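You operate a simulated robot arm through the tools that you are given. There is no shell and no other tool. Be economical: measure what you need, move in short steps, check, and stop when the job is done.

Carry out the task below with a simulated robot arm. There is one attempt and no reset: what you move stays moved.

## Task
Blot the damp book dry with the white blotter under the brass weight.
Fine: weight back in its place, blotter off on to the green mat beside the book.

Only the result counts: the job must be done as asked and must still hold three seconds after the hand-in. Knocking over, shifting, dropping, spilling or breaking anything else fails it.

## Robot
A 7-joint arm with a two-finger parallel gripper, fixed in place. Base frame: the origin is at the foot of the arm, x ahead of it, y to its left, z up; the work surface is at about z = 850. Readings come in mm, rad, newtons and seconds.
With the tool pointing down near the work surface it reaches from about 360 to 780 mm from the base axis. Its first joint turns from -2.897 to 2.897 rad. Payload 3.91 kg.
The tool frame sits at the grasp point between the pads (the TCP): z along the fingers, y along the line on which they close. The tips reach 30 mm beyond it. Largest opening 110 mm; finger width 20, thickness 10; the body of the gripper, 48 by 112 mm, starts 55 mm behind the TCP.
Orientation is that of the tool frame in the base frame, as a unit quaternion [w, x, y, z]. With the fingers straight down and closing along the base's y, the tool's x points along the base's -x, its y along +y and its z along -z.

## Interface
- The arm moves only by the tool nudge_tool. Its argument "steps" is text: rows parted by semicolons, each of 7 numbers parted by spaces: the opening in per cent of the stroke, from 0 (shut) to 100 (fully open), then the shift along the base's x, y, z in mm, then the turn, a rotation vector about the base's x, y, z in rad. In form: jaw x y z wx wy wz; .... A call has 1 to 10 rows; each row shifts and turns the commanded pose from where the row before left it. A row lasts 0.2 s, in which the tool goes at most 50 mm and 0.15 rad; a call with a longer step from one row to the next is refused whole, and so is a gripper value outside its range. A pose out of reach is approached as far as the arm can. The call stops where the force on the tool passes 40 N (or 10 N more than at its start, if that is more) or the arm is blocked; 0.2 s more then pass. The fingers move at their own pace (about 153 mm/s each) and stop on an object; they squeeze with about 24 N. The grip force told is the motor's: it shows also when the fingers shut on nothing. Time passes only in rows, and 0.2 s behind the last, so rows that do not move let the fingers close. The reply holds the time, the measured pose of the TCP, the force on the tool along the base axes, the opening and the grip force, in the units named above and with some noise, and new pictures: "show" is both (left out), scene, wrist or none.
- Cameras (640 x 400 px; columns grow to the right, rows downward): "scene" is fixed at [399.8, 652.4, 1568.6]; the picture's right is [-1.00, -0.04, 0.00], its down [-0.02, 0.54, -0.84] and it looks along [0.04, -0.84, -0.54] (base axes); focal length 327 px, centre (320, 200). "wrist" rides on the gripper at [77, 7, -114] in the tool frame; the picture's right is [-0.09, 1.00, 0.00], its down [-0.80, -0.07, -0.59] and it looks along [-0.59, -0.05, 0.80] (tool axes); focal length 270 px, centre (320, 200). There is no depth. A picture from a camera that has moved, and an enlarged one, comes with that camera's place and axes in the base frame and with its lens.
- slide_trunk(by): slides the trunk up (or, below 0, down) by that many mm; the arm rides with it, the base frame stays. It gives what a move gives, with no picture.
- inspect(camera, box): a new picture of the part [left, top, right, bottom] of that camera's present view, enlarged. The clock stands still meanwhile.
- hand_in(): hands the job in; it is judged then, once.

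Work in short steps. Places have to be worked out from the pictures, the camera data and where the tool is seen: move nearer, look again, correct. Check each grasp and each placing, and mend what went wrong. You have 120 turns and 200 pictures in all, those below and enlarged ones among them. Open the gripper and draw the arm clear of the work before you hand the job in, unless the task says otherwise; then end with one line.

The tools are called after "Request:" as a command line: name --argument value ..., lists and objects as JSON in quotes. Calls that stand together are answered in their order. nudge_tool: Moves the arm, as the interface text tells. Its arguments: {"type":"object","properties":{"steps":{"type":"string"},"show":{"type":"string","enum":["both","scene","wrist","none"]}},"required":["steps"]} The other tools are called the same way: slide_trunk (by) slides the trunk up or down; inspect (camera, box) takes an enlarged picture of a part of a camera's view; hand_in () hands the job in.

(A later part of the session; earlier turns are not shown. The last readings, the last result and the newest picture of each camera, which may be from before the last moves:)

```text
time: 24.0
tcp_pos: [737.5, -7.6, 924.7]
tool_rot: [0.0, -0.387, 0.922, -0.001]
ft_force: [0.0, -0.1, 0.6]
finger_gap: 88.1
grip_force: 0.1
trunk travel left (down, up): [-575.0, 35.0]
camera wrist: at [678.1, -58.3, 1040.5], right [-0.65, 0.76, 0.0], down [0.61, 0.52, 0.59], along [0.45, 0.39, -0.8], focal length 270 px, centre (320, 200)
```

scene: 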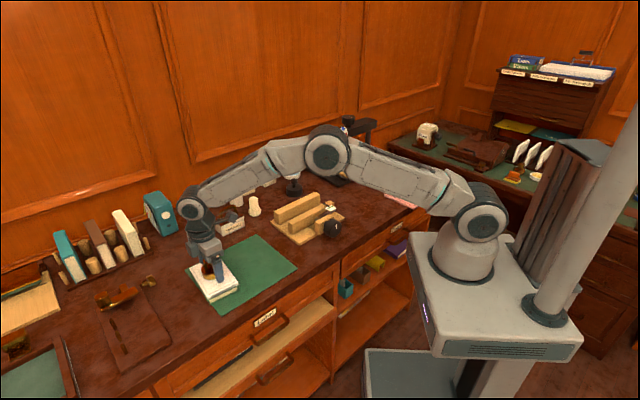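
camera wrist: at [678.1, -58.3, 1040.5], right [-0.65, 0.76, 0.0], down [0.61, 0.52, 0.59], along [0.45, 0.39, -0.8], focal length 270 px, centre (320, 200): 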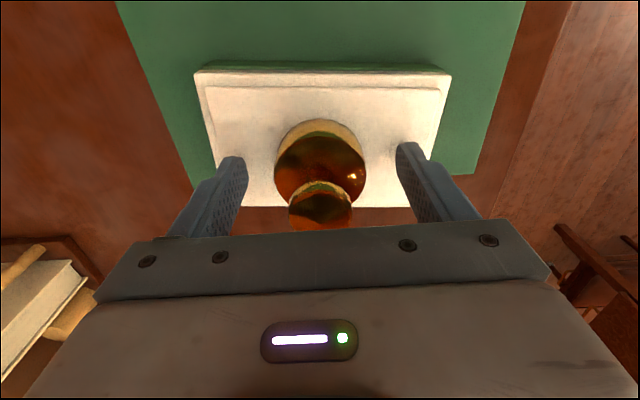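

The weight stands freely on the blotter. I'll let it soak for a while.

Request:
nudge_tool --steps "80 0 0 0 0 0 0; 80 0 0 0 0 0 0; 80 0 0 0 0 0 0; 80 0 0 0 0 0 0; 80 0 0 0 0 0 0; 80 0 0 0 0 0 0; 80 0 0 0 0 0 0; 80 0 0 0 0 0 0; 80 0 0 0 0 0 0; 80 0 0 0 0 0 0" --show "none"

Request:
nudge_tool --steps "80 0 0 0 0 0 0; 80 0 0 0 0 0 0; 80 0 0 0 0 0 0; 80 0 0 0 0 0 0; 80 0 0 0 0 0 0; 80 0 0 0 0 0 0; 80 0 0 0 0 0 0; 80 0 0 0 0 0 0; 80 0 0 0 0 0 0; 80 0 0 0 0 0 0" --show "none"

Request:
nudge_tool --steps "80 0 0 0 0 0 0; 80 0 0 0 0 0 0; 80 0 0 0 0 0 0; 80 0 0 0 0 0 0; 80 0 0 0 0 0 0; 80 0 0 0 0 0 0; 80 0 0 0 0 0 0; 80 0 0 0 0 0 0; 80 0 0 0 0 0 0; 80 0 0 0 0 0 0" --show "none"

Request:
nudge_tool --steps "80 0 0 0 0 0 0; 80 0 0 0 0 0 0; 80 0 0 0 0 0 0; 80 0 0 0 0 0 0; 80 0 0 0 0 0 0; 80 0 0 0 0 0 0; 80 0 0 0 0 0 0; 80 0 0 0 0 0 0; 80 0 0 0 0 0 0; 80 0 0 0 0 0 0" --show "none"

Request:
nudge_tool --steps "80 0 0 0 0 0 0; 80 0 0 0 0 0 0; 80 0 0 0 0 0 0; 80 0 0 0 0 0 0; 80 0 0 0 0 0 0; 80 0 0 0 0 0 0; 80 0 0 0 0 0 0; 80 0 0 0 0 0 0; 80 0 0 0 0 0 0; 80 0 0 0 0 0 0"

Request:
inspect --camera "scene" --box '[170, 220, 260, 310]'

```text
time: 26.2
tcp_pos: [736.3, -6.8, 926.8]
tool_rot: [0.0, -0.388, 0.922, 0.0]
ft_force: [0.3, 0.0, 0.1]
finger_gap: 88.1
grip_force: 0.1
trunk travel left (down, up): [-575.0, 35.0]
```

```text
time: 28.4
tcp_pos: [738.1, -7.1, 926.6]
tool_rot: [0.0, -0.388, 0.922, -0.001]
ft_force: [-0.1, 0.4, 0.0]
finger_gap: 87.7
grip_force: 0.0
trunk travel left (down, up): [-575.0, 35.0]
```

```text
time: 30.6
tcp_pos: [737.2, -6.6, 926.8]
tool_rot: [0.001, -0.388, 0.922, 0.0]
ft_force: [0.4, -0.1, 0.1]
finger_gap: 88.0
grip_force: 0.0
trunk travel left (down, up): [-575.0, 35.0]
```

```text
time: 32.8
tcp_pos: [736.8, -7.2, 926.6]
tool_rot: [0.0, -0.388, 0.922, 0.0]
ft_force: [-1.0, -0.8, 0.2]
finger_gap: 87.9
grip_force: 0.0
trunk travel left (down, up): [-575.0, 35.0]
```

```text
time: 35.0
tcp_pos: [737.4, -7.6, 926.8]
tool_rot: [0.0, -0.388, 0.921, 0.0]
ft_force: [0.4, -1.1, -0.8]
finger_gap: 87.9
grip_force: 0.0
trunk travel left (down, up): [-575.0, 35.0]
camera wrist: at [678.1, -58.4, 1041.0], right [-0.65, 0.76, 0.0], down [0.61, 0.52, 0.59], along [0.45, 0.39, -0.8], focal length 270 px, centre (320, 200)
```

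scene: 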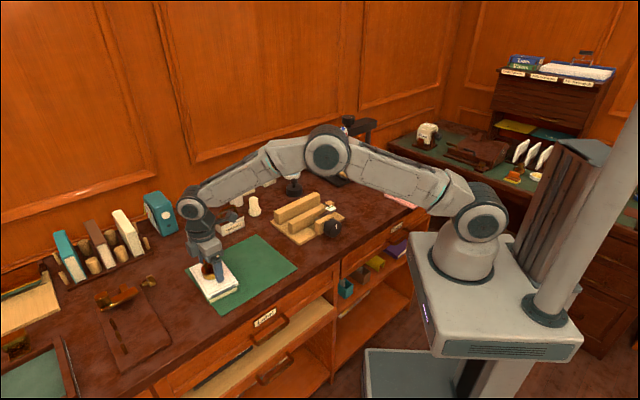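
wrist: 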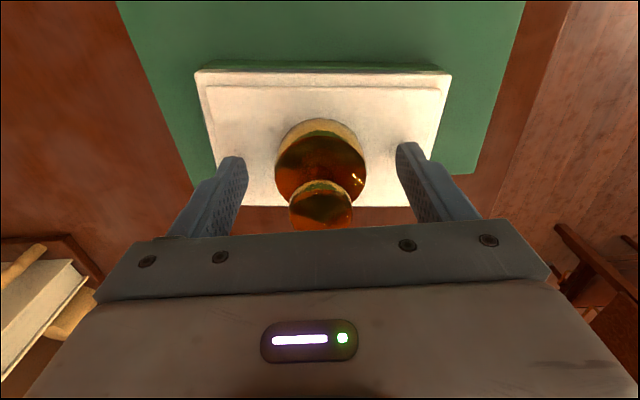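

```text
4.44 times, centred on (215, 265) of scene
camera zoom: at [399.8, 652.4, 1568.6], right [-1.0, -0.04, 0.0], down [-0.02, 0.54, -0.84], along [0.04, -0.84, -0.54], focal length 1453 px, centre (787, -89)
```

zoom: 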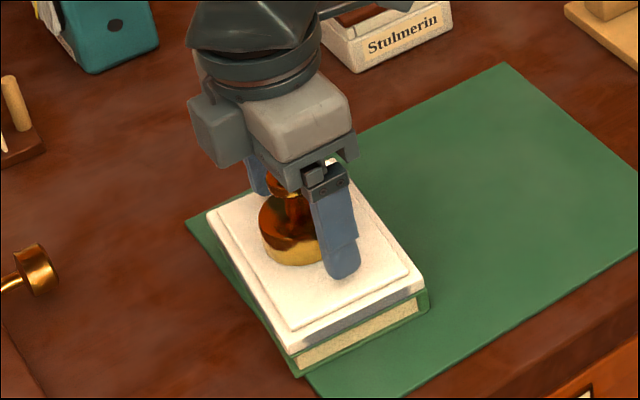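

The blotter's lower edge has greyed, so it's taking up moisture. A little longer for safety.

Request:
nudge_tool --steps "80 0 0 0 0 0 0; 80 0 0 0 0 0 0; 80 0 0 0 0 0 0; 80 0 0 0 0 0 0; 80 0 0 0 0 0 0; 80 0 0 0 0 0 0; 80 0 0 0 0 0 0; 80 0 0 0 0 0 0; 80 0 0 0 0 0 0; 80 0 0 0 0 0 0" --show "none"

Request:
nudge_tool --steps "80 0 0 0 0 0 0; 80 0 0 0 0 0 0; 80 0 0 0 0 0 0; 80 0 0 0 0 0 0; 80 0 0 0 0 0 0; 80 0 0 0 0 0 0; 80 0 0 0 0 0 0; 80 0 0 0 0 0 0; 80 0 0 0 0 0 0; 80 0 0 0 0 0 0" --show "none"

Request:
nudge_tool --steps "80 0 0 0 0 0 0; 80 0 0 0 0 0 0; 80 0 0 0 0 0 0; 80 0 0 0 0 0 0; 80 0 0 0 0 0 0; 80 0 0 0 0 0 0; 80 0 0 0 0 0 0; 80 0 0 0 0 0 0; 80 0 0 0 0 0 0; 80 0 0 0 0 0 0" --show "none"

Request:
nudge_tool --steps "80 0 0 0 0 0 0; 80 0 0 0 0 0 0; 80 0 0 0 0 0 0; 80 0 0 0 0 0 0; 80 0 0 0 0 0 0; 80 0 0 0 0 0 0; 80 0 0 0 0 0 0; 80 0 0 0 0 0 0; 80 0 0 0 0 0 0; 80 0 0 0 0 0 0" --show "none"

Request:
inspect --camera "scene" --box '[170, 220, 260, 310]'

```text
time: 37.2
tcp_pos: [735.8, -6.7, 926.3]
tool_rot: [0.0, -0.388, 0.922, 0.0]
ft_force: [-0.2, 0.0, -0.2]
finger_gap: 87.9
grip_force: 0.1
trunk travel left (down, up): [-575.0, 35.0]
```

```text
time: 39.4
tcp_pos: [736.7, -6.1, 926.8]
tool_rot: [-0.001, -0.388, 0.922, 0.0]
ft_force: [0.8, -0.5, 1.2]
finger_gap: 88.0
grip_force: 0.2
trunk travel left (down, up): [-575.0, 35.0]
```

```text
time: 41.6
tcp_pos: [737.4, -7.4, 925.7]
tool_rot: [0.0, -0.388, 0.922, 0.0]
ft_force: [-0.5, 0.7, -0.3]
finger_gap: 88.1
grip_force: 0.1
trunk travel left (down, up): [-575.0, 35.0]
```

```text
time: 43.8
tcp_pos: [736.4, -6.6, 926.0]
tool_rot: [0.0, -0.388, 0.922, 0.0]
ft_force: [-0.7, -0.5, -0.5]
finger_gap: 88.1
grip_force: 0.0
trunk travel left (down, up): [-575.0, 35.0]
```

```text
4.44 times, centred on (215, 265) of scene
camera zoom: at [399.8, 652.4, 1568.6], right [-1.0, -0.04, 0.0], down [-0.02, 0.54, -0.84], along [0.04, -0.84, -0.54], focal length 1453 px, centre (787, -89)
```

zoom: 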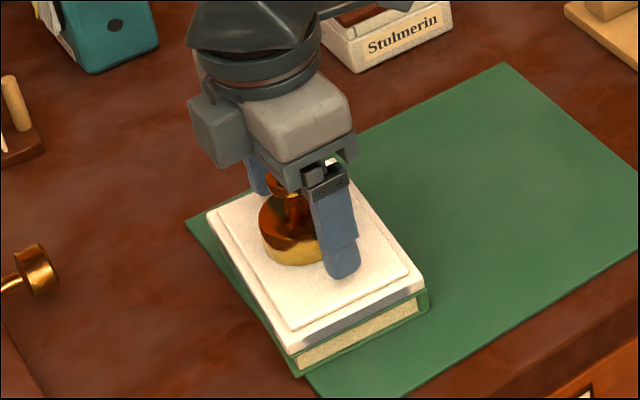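

About 20 s of soaking and no further change. Re-gripping the weight and lifting.

Request:
nudge_tool --steps "0 0 0 0 0 0 0; 0 0 0 0 0 0 0; 0 0 0 0 0 0 0; 0 0 0 16 0 0 0; 0 0 0 40 0 0 0; 0 0 0 40 0 0 0; 0 0 0 0 0 0 0"

```text
time: 45.4
tcp_pos: [736.4, -6.0, 1023.6]
tool_rot: [0.0, -0.388, 0.922, 0.0]
ft_force: [0.0, 0.5, -4.3]
finger_gap: 51.3
grip_force: 23.6
trunk travel left (down, up): [-575.0, 35.0]
camera wrist: at [678.1, -57.6, 1138.1], right [-0.65, 0.76, 0.0], down [0.61, 0.52, 0.59], along [0.45, 0.39, -0.8], focal length 270 px, centre (320, 200)
```

scene: 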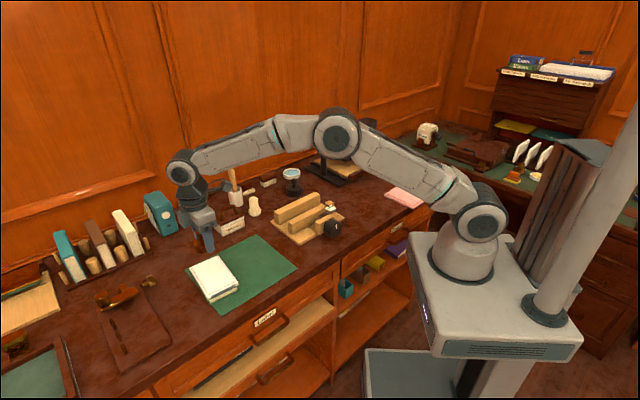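
wrist: 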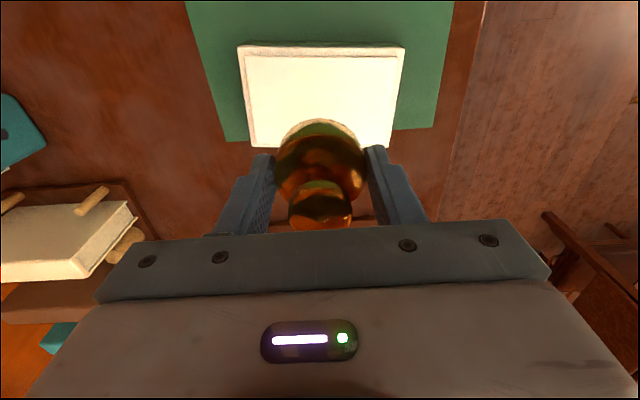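

Weight held; retracing the path back to its place.

Request:
nudge_tool --steps "0 -9.2 -42.6 0 0 0 0; 0 -9.2 -42.6 0 0 0 0; 0 -9.2 -42.6 0 0 0 0; 0 -9.2 -42.6 0 0 0 0; 0 -9.2 -42.6 0 0 0 0; 0 -9.2 -42.6 0 0 0 0; 0 -9.2 -42.6 0 0 0 0; 0 -9.2 -42.6 0 0 0 0; 0 -9.2 -42.6 0 0 0 0; 0 -9.2 -42.6 0 0 0 0" --show "none"

Request:
nudge_tool --steps "0 0 0 0 0 0 0; 0 0 0 -40 0 0 0; 0 0 0 -40 0 0 0; 0 0 0 -40 0 0 0; 0 0 0 -9 0 0 0; 0 0 0 0 0 0 0"

```text
time: 47.6
tcp_pos: [648.6, -432.6, 1019.1]
tool_rot: [-0.001, -0.388, 0.922, 0.001]
ft_force: [0.8, -1.0, -2.3]
finger_gap: 51.5
grip_force: 24.5
trunk travel left (down, up): [-575.0, 35.0]
```

```text
time: 49.0
tcp_pos: [649.8, -435.1, 893.4]
tool_rot: [0.001, -0.388, 0.922, 0.001]
ft_force: [0.2, -0.5, -3.8]
finger_gap: 51.4
grip_force: 23.6
out of reach, approached as far as the arm can: row 4
trunk travel left (down, up): [-575.0, 35.0]
camera wrist: at [589.7, -485.7, 1007.4], right [-0.65, 0.76, 0.0], down [0.61, 0.52, 0.59], along [0.45, 0.39, -0.8], focal length 270 px, centre (320, 200)
```

scene: 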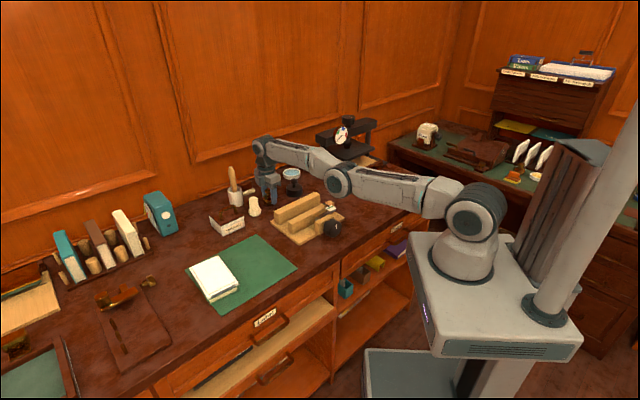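
wrist: 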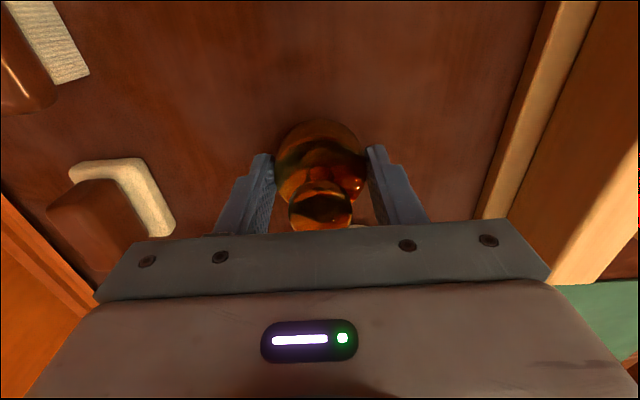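

The commanded pose drifted near the reach limit: the camera pose is (4.6,-1.5) off from the original grip pose. Correcting before lowering.

Request:
nudge_tool --steps "0 -4.6 1.5 0 0 0 0; 0 0 0 0 0 0 0; 0 0 0 0 0 0 0" --show "wrist"

```text
time: 49.8
tcp_pos: [645.8, -436.2, 893.0]
tool_rot: [-0.001, -0.389, 0.921, 0.001]
ft_force: [0.7, -0.3, -3.9]
finger_gap: 51.4
grip_force: 24.2
out of reach, approached as far as the arm can: row 1
trunk travel left (down, up): [-575.0, 35.0]
camera wrist: at [588.1, -487.2, 1007.3], right [-0.65, 0.76, 0.0], down [0.61, 0.52, 0.59], along [0.45, 0.39, -0.8], focal length 270 px, centre (320, 200)
```

wrist: 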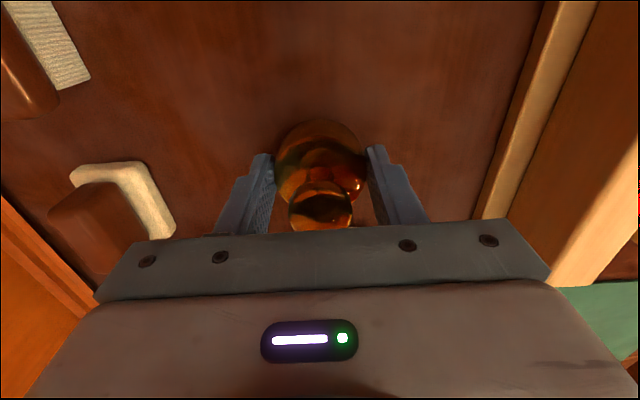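

Still riding the reach limit. Pull slightly inward to come back inside it.

Request:
nudge_tool --steps "0 -3 3 0 0 0 0; 0 0 0 0 0 0 0; 0 0 0 0 0 0 0" --show "none"

```text
time: 50.6
tcp_pos: [645.8, -435.7, 893.8]
tool_rot: [-0.001, -0.388, 0.922, 0.001]
ft_force: [1.2, -0.1, -4.1]
finger_gap: 51.4
grip_force: 24.3
out of reach, approached as far as the arm can: row 1
trunk travel left (down, up): [-575.0, 35.0]
```

Request:
nudge_tool --steps "0 -3 2 0 0 0 0; 0 0 0 0 0 0 0; 0 0 0 0 0 0 0" --show "wrist"

```text
time: 51.4
tcp_pos: [647.0, -435.1, 892.7]
tool_rot: [0.0, -0.388, 0.922, 0.001]
ft_force: [-0.1, -0.3, -4.2]
finger_gap: 51.7
grip_force: 23.8
out of reach, approached as far as the arm can: row 1
trunk travel left (down, up): [-575.0, 35.0]
camera wrist: at [588.1, -487.2, 1007.3], right [-0.65, 0.76, 0.0], down [0.61, 0.52, 0.59], along [0.45, 0.39, -0.8], focal length 270 px, centre (320, 200)
```

wrist: 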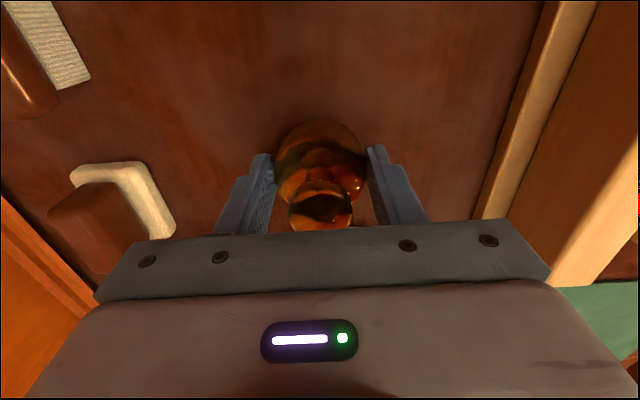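

Not responding at this height; raise 60 mm to where it was in reach and re-read the pose.

Request:
nudge_tool --steps "0 0 0 30 0 0 0; 0 0 0 30 0 0 0; 0 0 0 0 0 0 0; 0 0 0 0 0 0 0" --show "wrist"

```text
time: 52.4
tcp_pos: [645.7, -437.1, 953.9]
tool_rot: [0.0, -0.388, 0.922, 0.002]
ft_force: [1.0, 0.3, -4.9]
finger_gap: 51.4
grip_force: 23.9
trunk travel left (down, up): [-575.0, 35.0]
camera wrist: at [587.9, -487.6, 1068.0], right [-0.65, 0.76, 0.0], down [0.61, 0.52, 0.59], along [0.45, 0.39, -0.8], focal length 270 px, centre (320, 200)
```

wrist: 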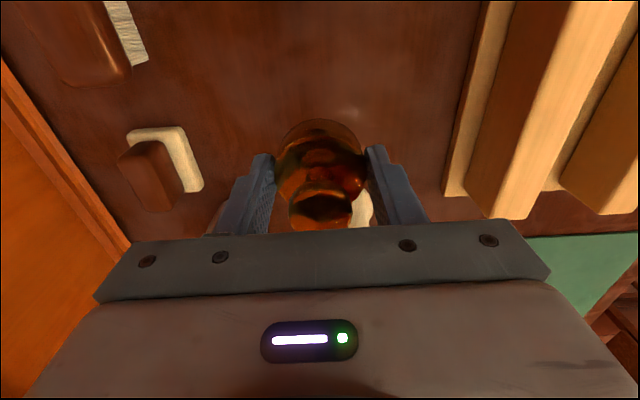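

Now in reach; camera is (+2.8,-3.4) from the original. Correct here.

Request:
nudge_tool --steps "0 -2.8 3.4 0 0 0 0; 0 0 0 0 0 0 0; 0 0 0 0 0 0 0" --show "wrist"

```text
time: 53.2
tcp_pos: [645.0, -436.8, 953.4]
tool_rot: [0.0, -0.388, 0.922, 0.001]
ft_force: [-0.9, 1.2, -4.3]
finger_gap: 51.4
grip_force: 23.8
out of reach, approached as far as the arm can: row 1
trunk travel left (down, up): [-575.0, 35.0]
camera wrist: at [587.9, -487.6, 1067.9], right [-0.65, 0.76, 0.0], down [0.61, 0.52, 0.59], along [0.45, 0.39, -0.8], focal length 270 px, centre (320, 200)
```

wrist: 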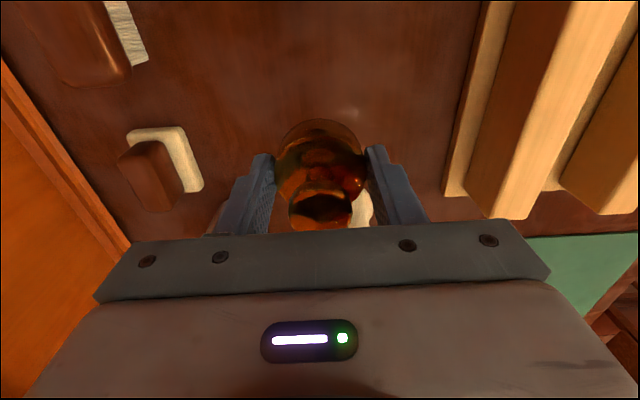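

Moving inward refused suggests a wrist joint limit rather than distance. The weight is round, so I'll relax the yaw by −0.3 rad.

Request:
nudge_tool --steps "0 0 0 10 0 0 -0.1; 0 0 0 0 0 0 -0.1; 0 0 0 0 0 0 -0.1; 0 0 0 0 0 0 0; 0 0 0 0 0 0 0" --show "wrist"

```text
time: 54.4
tcp_pos: [645.8, -436.3, 962.9]
tool_rot: [0.0, -0.247, 0.969, 0.0]
ft_force: [0.6, -1.0, -5.2]
finger_gap: 51.2
grip_force: 24.1
trunk travel left (down, up): [-575.0, 35.0]
camera wrist: at [575.6, -467.5, 1077.7], right [-0.4, 0.92, 0.0], down [0.74, 0.32, 0.59], along [0.54, 0.24, -0.8], focal length 270 px, centre (320, 200)
```

wrist: 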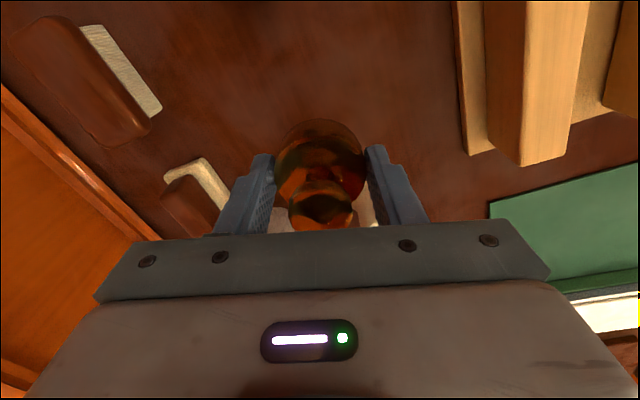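

True TCP from the camera pose is (646.5,-436.8); the original was (644,-433.9). Correct by (-2.5,+2.9).

Request:
nudge_tool --steps "0 -2.5 2.9 0 0 0 0; 0 0 0 -30 0 0 0; 0 0 0 -30 0 0 0; 0 0 0 0 0 0 0; 0 0 0 0 0 0 0" --show "wrist"

```text
time: 55.6
tcp_pos: [647.7, -436.7, 903.7]
tool_rot: [0.0, -0.246, 0.969, 0.001]
ft_force: [-0.1, -0.2, -4.7]
finger_gap: 51.4
grip_force: 23.8
out of reach, approached as far as the arm can: row 1
trunk travel left (down, up): [-575.0, 35.0]
camera wrist: at [576.4, -467.6, 1018.5], right [-0.4, 0.92, 0.0], down [0.74, 0.32, 0.59], along [0.54, 0.24, -0.8], focal length 270 px, centre (320, 200)
```

wrist: 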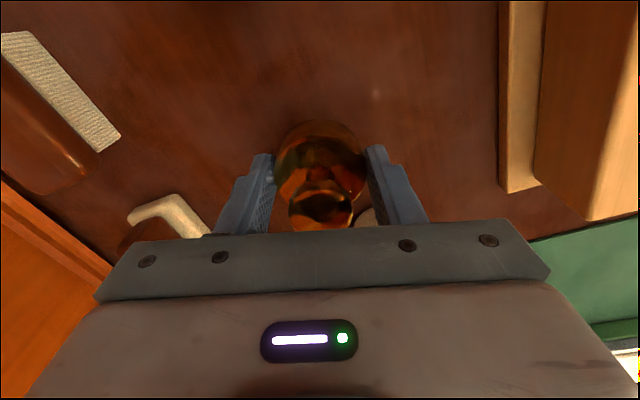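

The elbow sits lower than on the first visit, so the arm is in a worse posture here. I'll raise and pull inward, as on the first approach, then come in again.

Request:
nudge_tool --steps "0 0 0 40 0 0 0; 0 0 0 40 0 0 0; 0 -10 12 40 0 0 0; 0 -20 22 20 0 0 0; 0 -20 22 20 0 0 0; 0 0 0 0 0 0 0; 0 0 0 0 0 0 0"

```text
time: 57.2
tcp_pos: [643.4, -415.8, 1073.8]
tool_rot: [0.0, -0.246, 0.969, 0.001]
ft_force: [-0.3, -0.6, -4.1]
finger_gap: 51.5
grip_force: 23.6
out of reach, approached as far as the arm can: row 3, 4, 5
trunk travel left (down, up): [-575.0, 35.0]
camera wrist: at [572.6, -446.9, 1189.9], right [-0.4, 0.92, 0.0], down [0.74, 0.32, 0.59], along [0.54, 0.24, -0.8], focal length 270 px, centre (320, 200)
```

scene: 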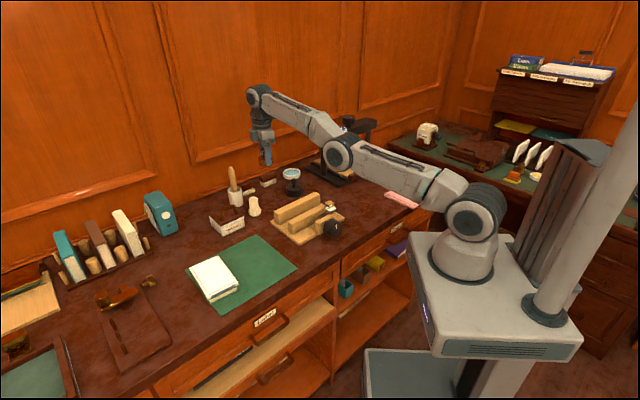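
wrist: 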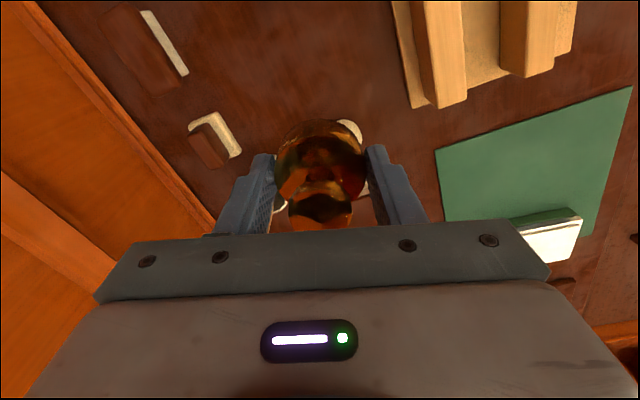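

Odd joint-limit posture. I'll back out toward mid-bench with a more neutral yaw so the arm can recover, then approach the weight's place again.

Request:
nudge_tool --steps "0 0 30 5 0 0 -0.1; 0 0 30 0 0 0 -0.1; 0 0 35 0 0 0 -0.1; 0 0 40 0 0 0 -0.1; 0 0 40 0 0 0 -0.1; 0 0 40 0 0 0 -0.1; 0 0 0 0 0 0 0; 0 0 0 0 0 0 0"

```text
time: 59.0
tcp_pos: [727.1, -240.3, 1100.3]
tool_rot: [-0.001, 0.051, 0.999, 0.001]
ft_force: [0.9, -0.8, -4.7]
finger_gap: 51.4
grip_force: 23.6
out of reach, approached as far as the arm can: row 1, 2, 3, 4, 5, 6
trunk travel left (down, up): [-575.0, 35.0]
camera wrist: at [652.5, -226.5, 1215.4], right [0.19, 0.98, 0.0], down [0.79, -0.15, 0.59], along [0.58, -0.11, -0.81], focal length 270 px, centre (320, 200)
```

scene: 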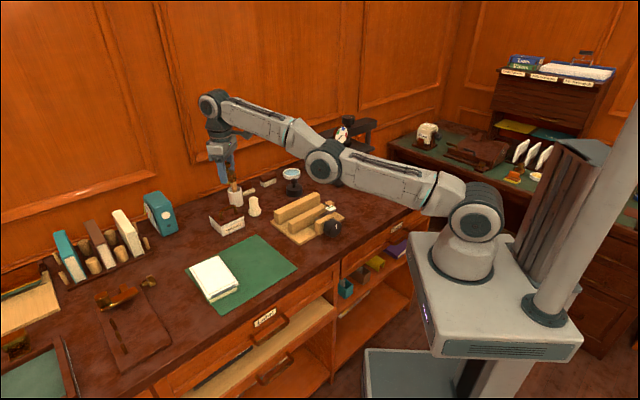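
wrist: 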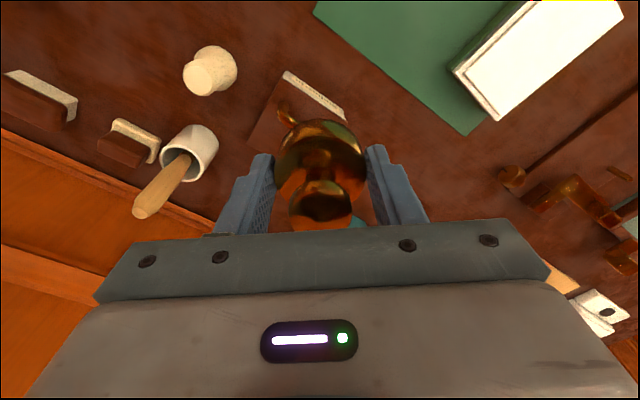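

The arm seems trapped on the over-straightened side of its elbow (wrist≈700 mm from shoulder). I'll extend slightly to full stretch, then pull firmly inward so the elbow bends the right way.

Request:
nudge_tool --steps "0 9.2 -3 2.6 0 0 0; 0 9.2 -3 2.6 0 0 0; 0 0 0 0 0 0 0; 0 -42 14 -12 0 0 0; 0 -42 14 -12 0 0 0; 0 0 0 0 0 0 0; 0 0 0 0 0 0 0"

```text
time: 60.6
tcp_pos: [728.2, -239.9, 1100.5]
tool_rot: [0.0, 0.051, 0.999, 0.0]
ft_force: [0.3, -0.4, -4.6]
finger_gap: 51.4
grip_force: 24.5
out of reach, approached as far as the arm can: row 1, 2, 4, 5
trunk travel left (down, up): [-575.0, 35.0]
camera wrist: at [653.0, -226.8, 1215.2], right [0.19, 0.98, 0.0], down [0.79, -0.15, 0.59], along [0.58, -0.11, -0.8], focal length 270 px, centre (320, 200)
```

scene: 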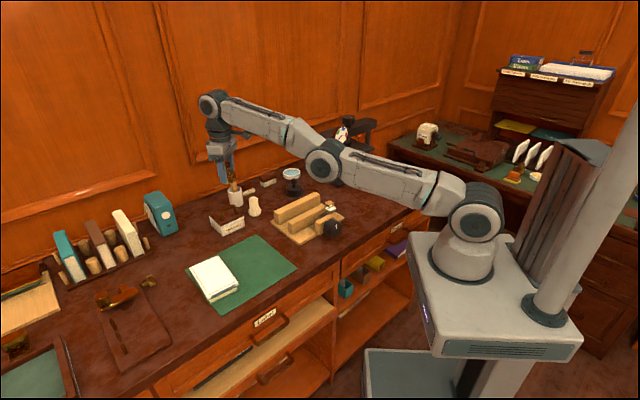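
wrist: 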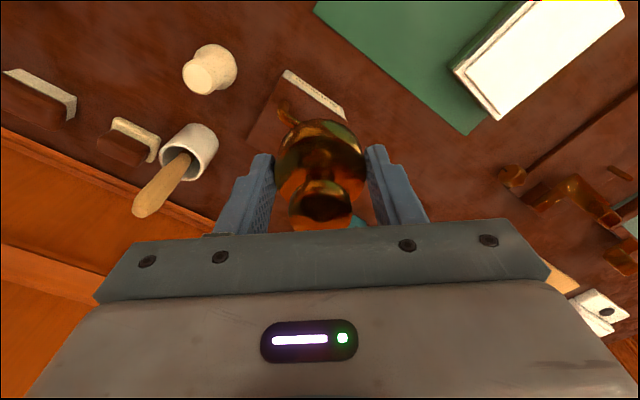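

Blocked both ways: a straight-elbow singularity. Moving straight down should mix shoulder and elbow motion and bend the elbow; trying that.

Request:
nudge_tool --steps "0 0 0 -45 0 0 0; 0 -10 5 -30 0 0 0; 0 0 0 0 0 0 0" --show "none"

```text
time: 61.4
tcp_pos: [740.9, -244.6, 1028.7]
tool_rot: [-0.002, 0.051, 0.999, 0.0]
ft_force: [0.3, 0.1, -4.0]
finger_gap: 51.4
grip_force: 24.5
out of reach, approached as far as the arm can: row 1, 2
trunk travel left (down, up): [-575.0, 35.0]
```

Barely flexed. Repeating inward pulls for several rows may grow the bend if it's no longer exactly straight.

Request:
nudge_tool --steps "0 -38 12 -12 0 0 0; 0 -38 12 -12 0 0 0; 0 -38 12 -12 0 0 0; 0 -38 12 -12 0 0 0; 0 -38 12 -12 0 0 0; 0 -38 12 -12 0 0 0; 0 -38 12 -12 0 0 0; 0 0 0 0 0 0 0" --show "scene"

```text
time: 63.2
tcp_pos: [742.6, -253.9, 988.9]
tool_rot: [-0.001, 0.05, 0.999, 0.0]
ft_force: [-0.3, 0.4, -4.1]
finger_gap: 51.4
grip_force: 24.1
out of reach, approached as far as the arm can: row 1, 2, 3, 4, 5, 6, 7
trunk travel left (down, up): [-575.0, 35.0]
```

scene: 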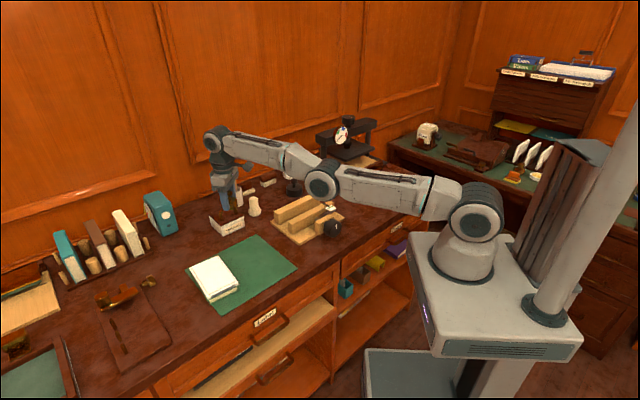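

The elbow still lies below the shoulder–wrist line. Plan: rise, then come down while pushing outward (holds full stretch and lets the elbow swing through), then pull inward.

Request:
nudge_tool --steps "0 5 -2 45 0 0 0; 0 5 -2 45 0 0 0; 0 5 -2 45 0 0 0; 0 5 -2 45 0 0 0; 0 20 -7 -40 0 0 0; 0 20 -7 -40 0 0 0; 0 20 -7 -40 0 0 0; 0 0 0 0 0 0 0" --show "scene"

```text
time: 65.0
tcp_pos: [741.1, -253.4, 1007.0]
tool_rot: [-0.001, 0.051, 0.999, -0.001]
ft_force: [0.0, 0.0, -4.3]
finger_gap: 51.6
grip_force: 23.7
out of reach, approached as far as the arm can: row 1, 2, 3, 4, 5, 6, 7
trunk travel left (down, up): [-575.0, 35.0]
```

scene: 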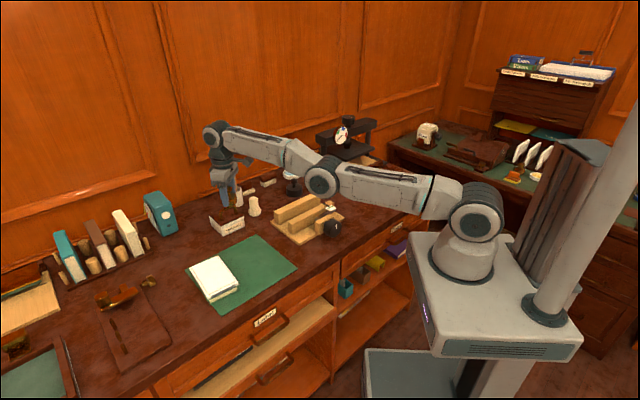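

I'll look at the arm's geometry closely.

Request:
inspect --camera "scene" --box '[190, 90, 530, 290]'

```text
1.88 times, centred on (360, 190) of scene
camera zoom: at [399.8, 652.4, 1568.6], right [-1.0, -0.04, 0.0], down [-0.02, 0.54, -0.84], along [0.04, -0.84, -0.54], focal length 615 px, centre (245, 219)
```

zoom: 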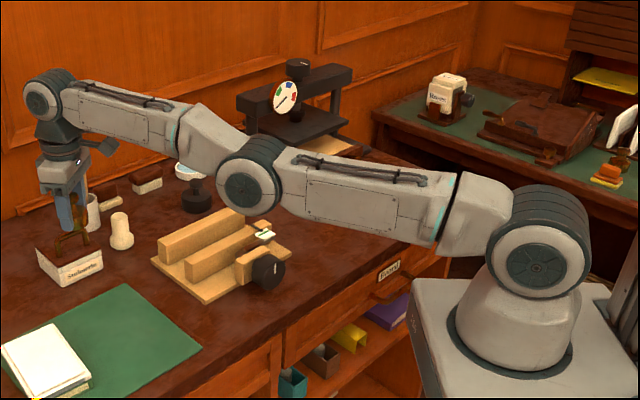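

The reach stays locked at one value, as if the elbow joint is pinned. Testing with a tiny outward step to see which side it's pinned on.

Request:
nudge_tool --steps "0 3.8 -1.3 0 0 0 0; 0 0 0 0 0 0 0" --show "wrist"

Request:
nudge_tool --steps "0 0 0 0 0 0 0; 0 -1.9 0.6 0 0 0 0; 0 0 0 0 0 0 0" --show "wrist"

```text
time: 65.6
tcp_pos: [743.6, -254.5, 1007.1]
tool_rot: [0.0, 0.051, 0.999, 0.0]
ft_force: [0.3, -0.4, -5.3]
finger_gap: 51.6
grip_force: 24.1
trunk travel left (down, up): [-575.0, 35.0]
camera wrist: at [667.6, -240.4, 1121.8], right [0.19, 0.98, 0.0], down [0.79, -0.15, 0.59], along [0.58, -0.11, -0.8], focal length 270 px, centre (320, 200)
```

wrist: 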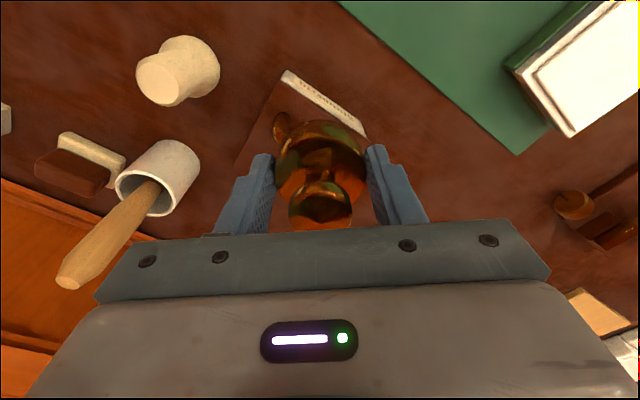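

```text
time: 66.4
tcp_pos: [742.4, -255.0, 1008.2]
tool_rot: [0.0, 0.05, 0.999, 0.0]
ft_force: [-0.5, -0.6, -4.2]
finger_gap: 51.2
grip_force: 24.3
trunk travel left (down, up): [-575.0, 35.0]
camera wrist: at [666.9, -240.5, 1122.7], right [0.19, 0.98, 0.0], down [0.79, -0.15, 0.59], along [0.58, -0.11, -0.8], focal length 270 px, centre (320, 200)
```

wrist: 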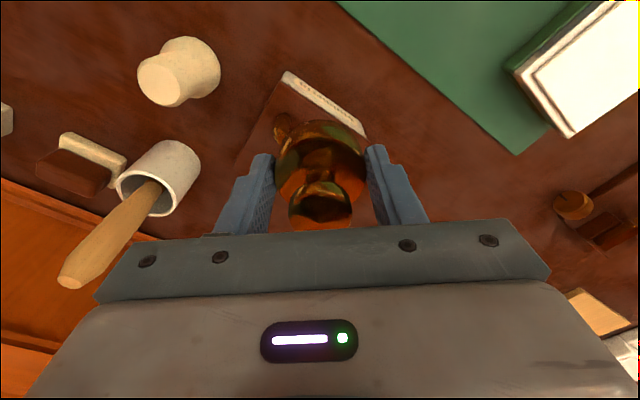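

Small outward steps do work, so the arm is on the over-straight branch. Stepping out gently to find the true full stretch.

Request:
nudge_tool --steps "0 2.8 -1 0 0 0 0; 0 2.8 -1 0 0 0 0; 0 2.8 -1 0 0 0 0; 0 2.8 -1 0 0 0 0; 0 2.8 -1 0 0 0 0; 0 2.8 -1 0 0 0 0; 0 0 0 0 0 0 0" --show "wrist"

```text
time: 68.0
tcp_pos: [743.2, -254.7, 1006.3]
tool_rot: [0.0, 0.051, 0.999, 0.0]
ft_force: [0.2, -0.5, -4.7]
finger_gap: 51.3
grip_force: 24.2
out of reach, approached as far as the arm can: row 2, 4, 5, 6
trunk travel left (down, up): [-575.0, 35.0]
camera wrist: at [668.1, -240.4, 1121.8], right [0.19, 0.98, 0.0], down [0.79, -0.15, 0.59], along [0.58, -0.11, -0.8], focal length 270 px, centre (320, 200)
```

wrist: 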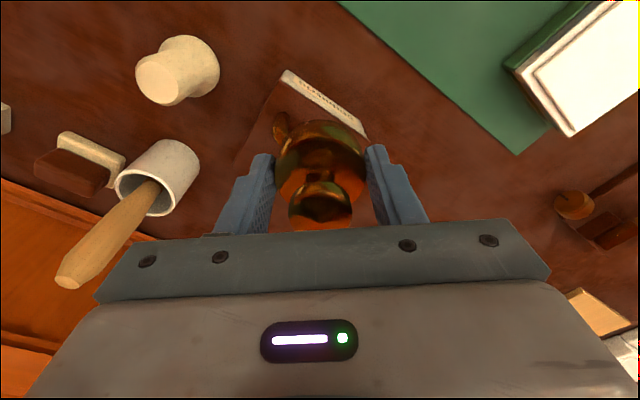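

At full stretch, vertical moves hardly involve the elbow, but tilting the tool does. I'll tilt the fingers toward the base while moving inward; the grip holds the weight safely.

Request:
nudge_tool --steps "0 -22 7.5 2 0.0323 0.0946 0; 0 -24 8 0 0.0323 0.0946 0; 0 -27 9 0 0.0323 0.0946 0; 0 -27 9 0 0.0323 0.0946 0; 0 -15 5 0 0 0 0; 0 -20 7 0 0 0 0; 0 0 0 0 0 0 0"

```text
time: 69.6
tcp_pos: [609.4, -207.5, 1009.2]
tool_rot: [-0.192, 0.05, 0.979, 0.054]
ft_force: [-0.3, -0.5, -4.0]
finger_gap: 51.3
grip_force: 23.8
trunk travel left (down, up): [-575.0, 35.0]
camera wrist: at [580.6, -210.9, 1144.8], right [0.2, 0.98, 0.05], down [0.95, -0.21, 0.24], along [0.24, 0.0, -0.97], focal length 270 px, centre (320, 200)
```

scene: 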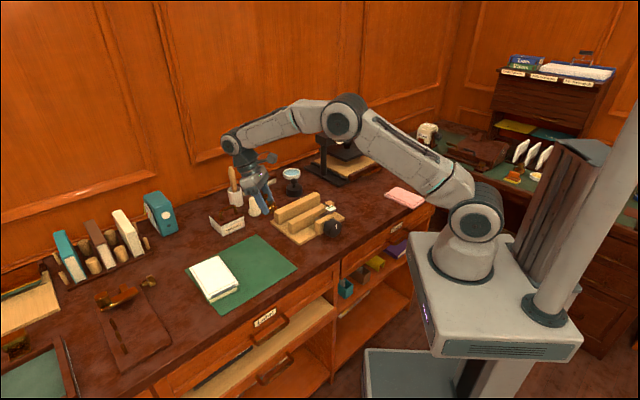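
wrist: 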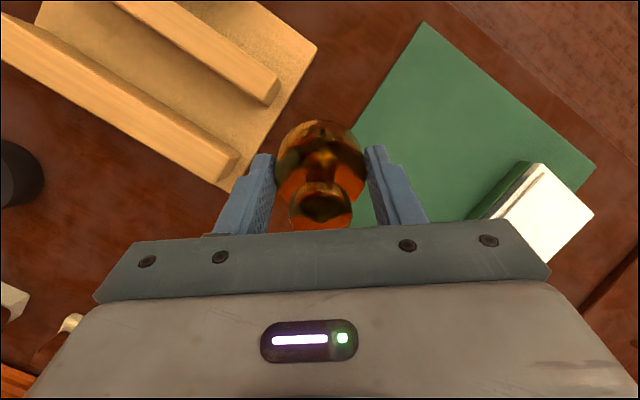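

The elbow is bent properly again. Removing the tilt.

Request:
nudge_tool --steps "0 0 0 10 -0.0323 -0.0946 0; 0 0 0 0 -0.0323 -0.0946 0; 0 0 0 0 -0.0323 -0.0946 0; 0 0 0 0 -0.0323 -0.0946 0; 0 0 0 0 0 0 0; 0 0 0 0 0 0 0" --show "none"

```text
time: 71.0
tcp_pos: [608.2, -209.4, 1018.3]
tool_rot: [0.001, 0.051, 0.999, -0.001]
ft_force: [-0.8, -0.2, -4.2]
finger_gap: 51.2
grip_force: 24.0
trunk travel left (down, up): [-575.0, 35.0]
```

Upright again with good posture. Moving to a point short of the weight's place.

Request:
nudge_tool --steps "0 -4.5 -46 0 0 0 0.05; 0 -4.5 -46 0 0 0 0.05; 0 -4.5 -46 0 0 0 0.05; 0 -4.5 -46 0 0 0 0.05; 0 0 0 0 0 0 0; 0 0 0 0 0 0 0"

```text
time: 72.4
tcp_pos: [589.2, -393.7, 1018.0]
tool_rot: [0.0, -0.049, 0.999, 0.0]
ft_force: [-1.0, -0.6, -4.2]
finger_gap: 51.7
grip_force: 24.2
trunk travel left (down, up): [-575.0, 35.0]
camera wrist: at [511.5, -395.0, 1132.4], right [-0.01, 1.0, 0.0], down [0.8, 0.01, 0.59], along [0.59, 0.01, -0.8], focal length 270 px, centre (320, 200)
```

scene: 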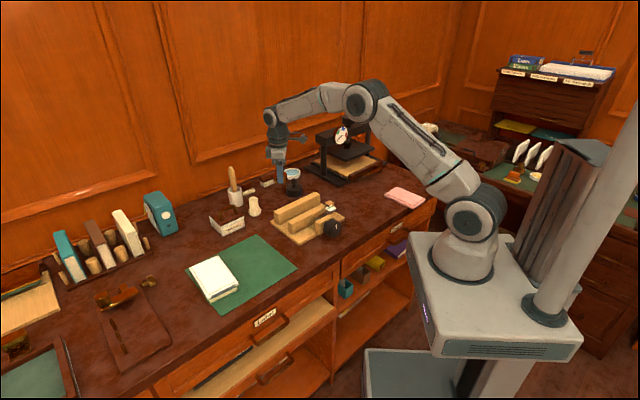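
wrist: 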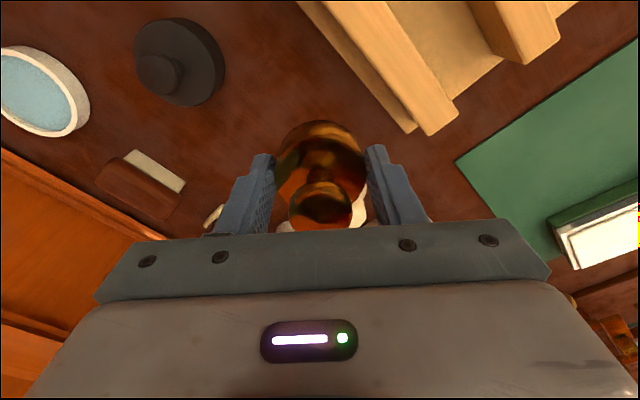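

Approaching the place: TCP (from camera pose) is (588.8,-394.4); target (644,-433.9).

Request:
nudge_tool --steps "0 18 -13 0 0 0 0; 0 18 -13 -10 0 0 0; 0 15.5 -11 -30 0 0 0; 0 0 0 -30 0 0 0; 0 0 0 0 0 0 0; 0 0 0 0 0 0 0" --show "wrist"

```text
time: 73.8
tcp_pos: [641.7, -430.4, 948.2]
tool_rot: [-0.001, -0.048, 0.999, 0.0]
ft_force: [0.2, 1.0, -4.1]
finger_gap: 51.5
grip_force: 23.7
trunk travel left (down, up): [-575.0, 35.0]
camera wrist: at [564.7, -431.3, 1063.5], right [-0.01, 1.0, 0.0], down [0.8, 0.01, 0.59], along [0.59, 0.01, -0.8], focal length 270 px, centre (320, 200)
```

wrist: 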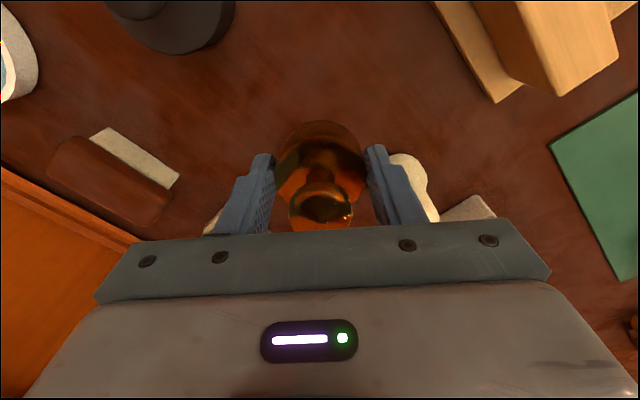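

Inside reach this time. Small correction and descend to just above the surface.

Request:
nudge_tool --steps "0 2 -3.2 0 0 0 0; 0 0 0 -25 0 0 0; 0 0 0 -25 0 0 0; 0 0 0 0 0 0 0; 0 0 0 0 0 0 0" --show "wrist"

```text
time: 75.0
tcp_pos: [645.0, -433.0, 898.1]
tool_rot: [-0.001, -0.049, 0.999, 0.0]
ft_force: [0.7, 0.3, -4.2]
finger_gap: 51.4
grip_force: 24.0
trunk travel left (down, up): [-575.0, 35.0]
camera wrist: at [566.3, -434.6, 1013.0], right [-0.01, 1.0, 0.0], down [0.8, 0.01, 0.59], along [0.59, 0.01, -0.8], focal length 270 px, centre (320, 200)
```

wrist: 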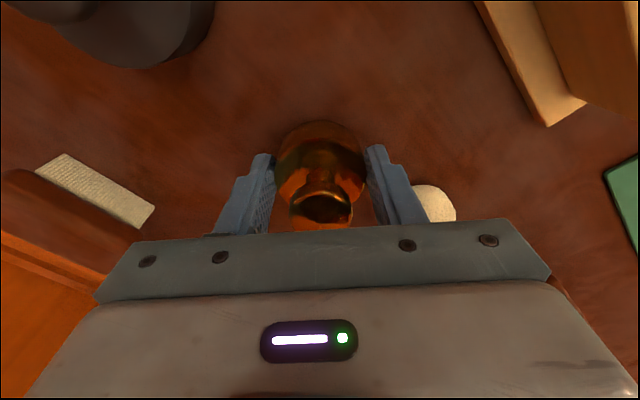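

At (643.6,-434.0), right on target; ~12 mm left. Lowering gently.

Request:
nudge_tool --steps "0 0 0 -7 0 0 0; 0 0 0 -2.5 0 0 0; 0 0 0 0 0 0 0" --show "none"

```text
time: 75.8
tcp_pos: [643.7, -433.1, 889.4]
tool_rot: [-0.001, -0.049, 0.999, 0.0]
ft_force: [-0.7, -0.9, -5.1]
finger_gap: 51.5
grip_force: 24.2
trunk travel left (down, up): [-575.0, 35.0]
```

Request:
nudge_tool --steps "0 0 0 -2 0 0 0; 0 0 0 -1 0 0 0; 0 0 0 0 0 0 0" --show "none"

```text
time: 76.6
tcp_pos: [643.9, -433.4, 887.0]
tool_rot: [0.0, -0.049, 0.999, 0.001]
ft_force: [0.8, 0.6, 0.8]
finger_gap: 51.3
grip_force: 24.1
trunk travel left (down, up): [-575.0, 35.0]
```

Weight load has come off the tool (−4.5 → ~+0.8 N): it's touching. Release and rise.

Request:
nudge_tool --steps "65 0 0 0 0 0 0; 65 0 0 0 0 0 0; 65 0 0 30 0 0 0; 65 0 0 40 0 0 0; 65 -10 8 40 0 0 0; 65 -20 15 20 0 0 0; 65 0 0 0 0 0 0; 65 0 0 0 0 0 0"

Request:
inspect --camera "scene" --box '[220, 155, 310, 220]'

```text
time: 78.4
tcp_pos: [613.6, -410.2, 1015.9]
tool_rot: [0.0, -0.048, 0.999, 0.0]
ft_force: [0.0, -0.2, 0.2]
finger_gap: 71.3
grip_force: 0.0
trunk travel left (down, up): [-575.0, 35.0]
camera wrist: at [536.3, -411.6, 1131.2], right [-0.01, 1.0, 0.0], down [0.8, 0.01, 0.59], along [0.59, 0.01, -0.8], focal length 270 px, centre (320, 200)
```

scene: 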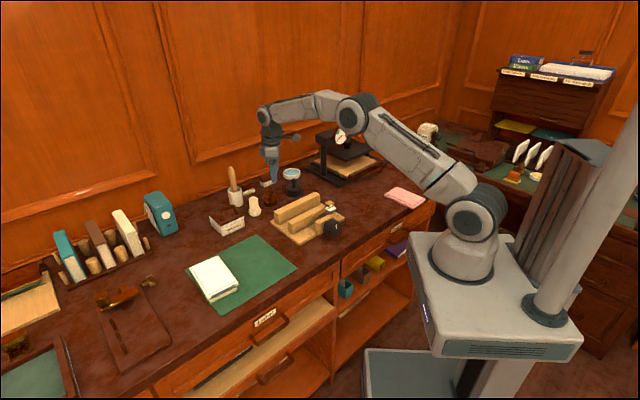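
wrist: 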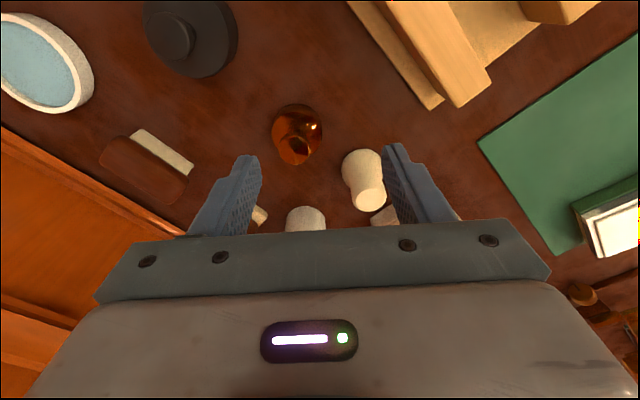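

```text
6.15 times, centred on (265, 188) of scene
camera zoom: at [399.8, 652.4, 1568.6], right [-1.0, -0.04, 0.0], down [-0.02, 0.54, -0.84], along [0.04, -0.84, -0.54], focal length 2012 px, centre (658, 277)
```

zoom: 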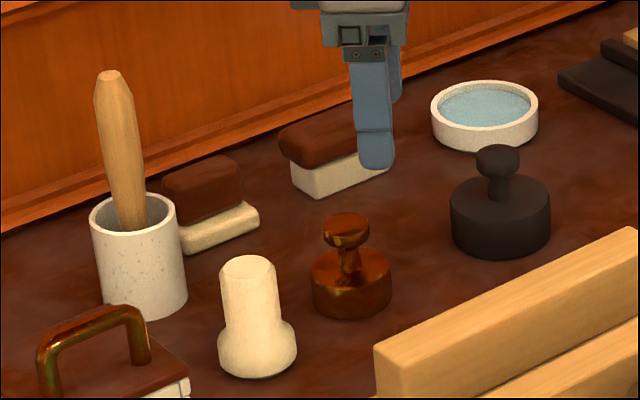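

The weight is upright and back within ~3 mm of its original spot; neighbours are undisturbed. Now back to the blotter, jaws fully open and turned to 40°.

Request:
nudge_tool --steps "65 12.2 40.3 0 0 0 -0.097; 65 12.2 40.3 0 0 0 -0.097; 65 12.2 40.3 0 0 0 -0.097; 65 12.2 40.3 0 0 0 -0.097; 100 12.2 40.3 0 0 0 -0.097; 100 12.2 40.3 0 0 0 -0.097; 100 12.2 40.3 0 0 0 -0.097; 100 12.2 40.3 0 0 0 -0.097; 100 12.2 40.3 0 0 0 -0.097; 100 12.2 40.3 0 0 0 -0.097"

```text
time: 80.6
tcp_pos: [736.8, -3.8, 1016.3]
tool_rot: [0.001, 0.423, 0.906, 0.001]
ft_force: [0.5, 1.2, -0.8]
finger_gap: 110.1
grip_force: 0.0
trunk travel left (down, up): [-575.0, 35.0]
camera wrist: at [693.0, 59.5, 1130.3], right [0.82, 0.57, 0.0], down [0.46, -0.66, 0.59], along [0.34, -0.49, -0.8], focal length 270 px, centre (320, 200)
```

scene: 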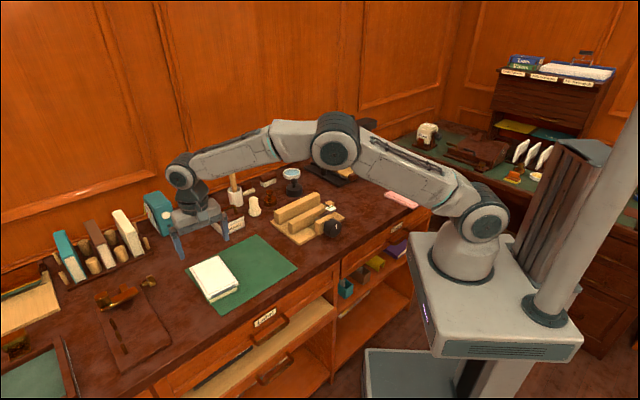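
wrist: 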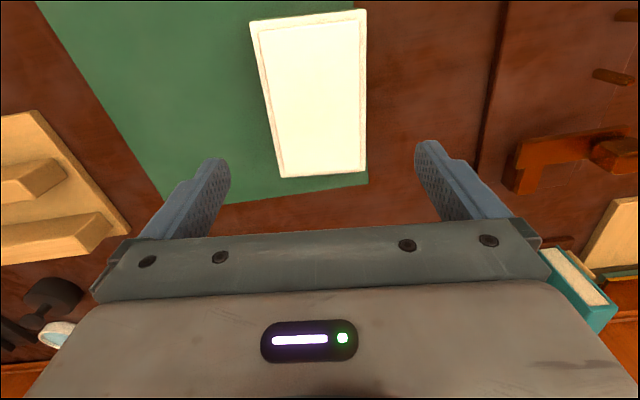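

Blotter sits in place. Shift (-0.7,-4.5) to the release pose and descend to the earlier grip height (tips ~5 mm above the book).

Request:
nudge_tool --steps "100 -0.7 -4.5 -35 0 0 0; 100 0 0 -40 0 0 0; 100 0 0 -20 0 0 0; 100 0 0 0 0 0 0; 100 0 0 0 0 0 0"

```text
time: 81.8
tcp_pos: [735.1, -9.9, 921.4]
tool_rot: [0.0, 0.422, 0.906, -0.001]
ft_force: [-0.1, 0.6, 0.1]
finger_gap: 109.9
grip_force: 0.0
trunk travel left (down, up): [-575.0, 35.0]
camera wrist: at [691.3, 52.8, 1035.8], right [0.82, 0.57, 0.0], down [0.46, -0.66, 0.59], along [0.34, -0.49, -0.8], focal length 270 px, centre (320, 200)
```

scene: 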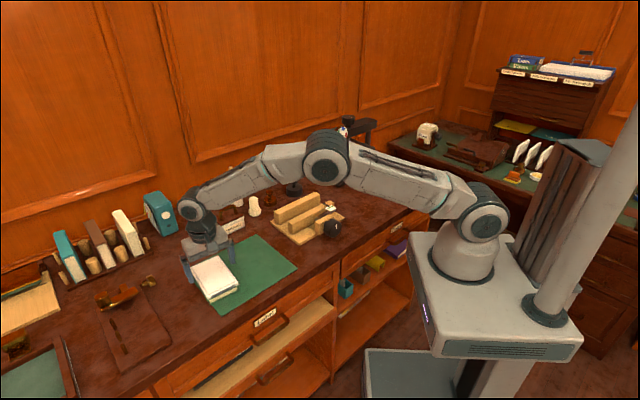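
wrist: 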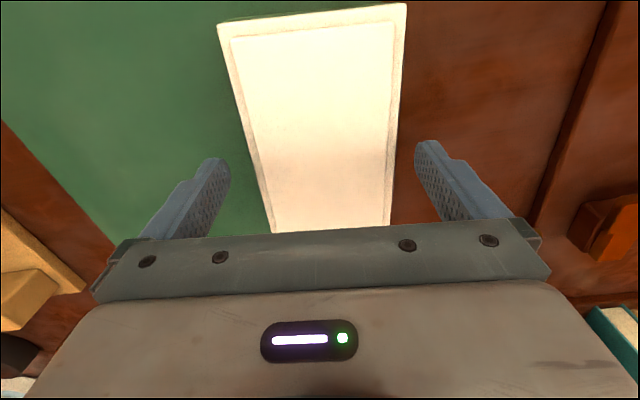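

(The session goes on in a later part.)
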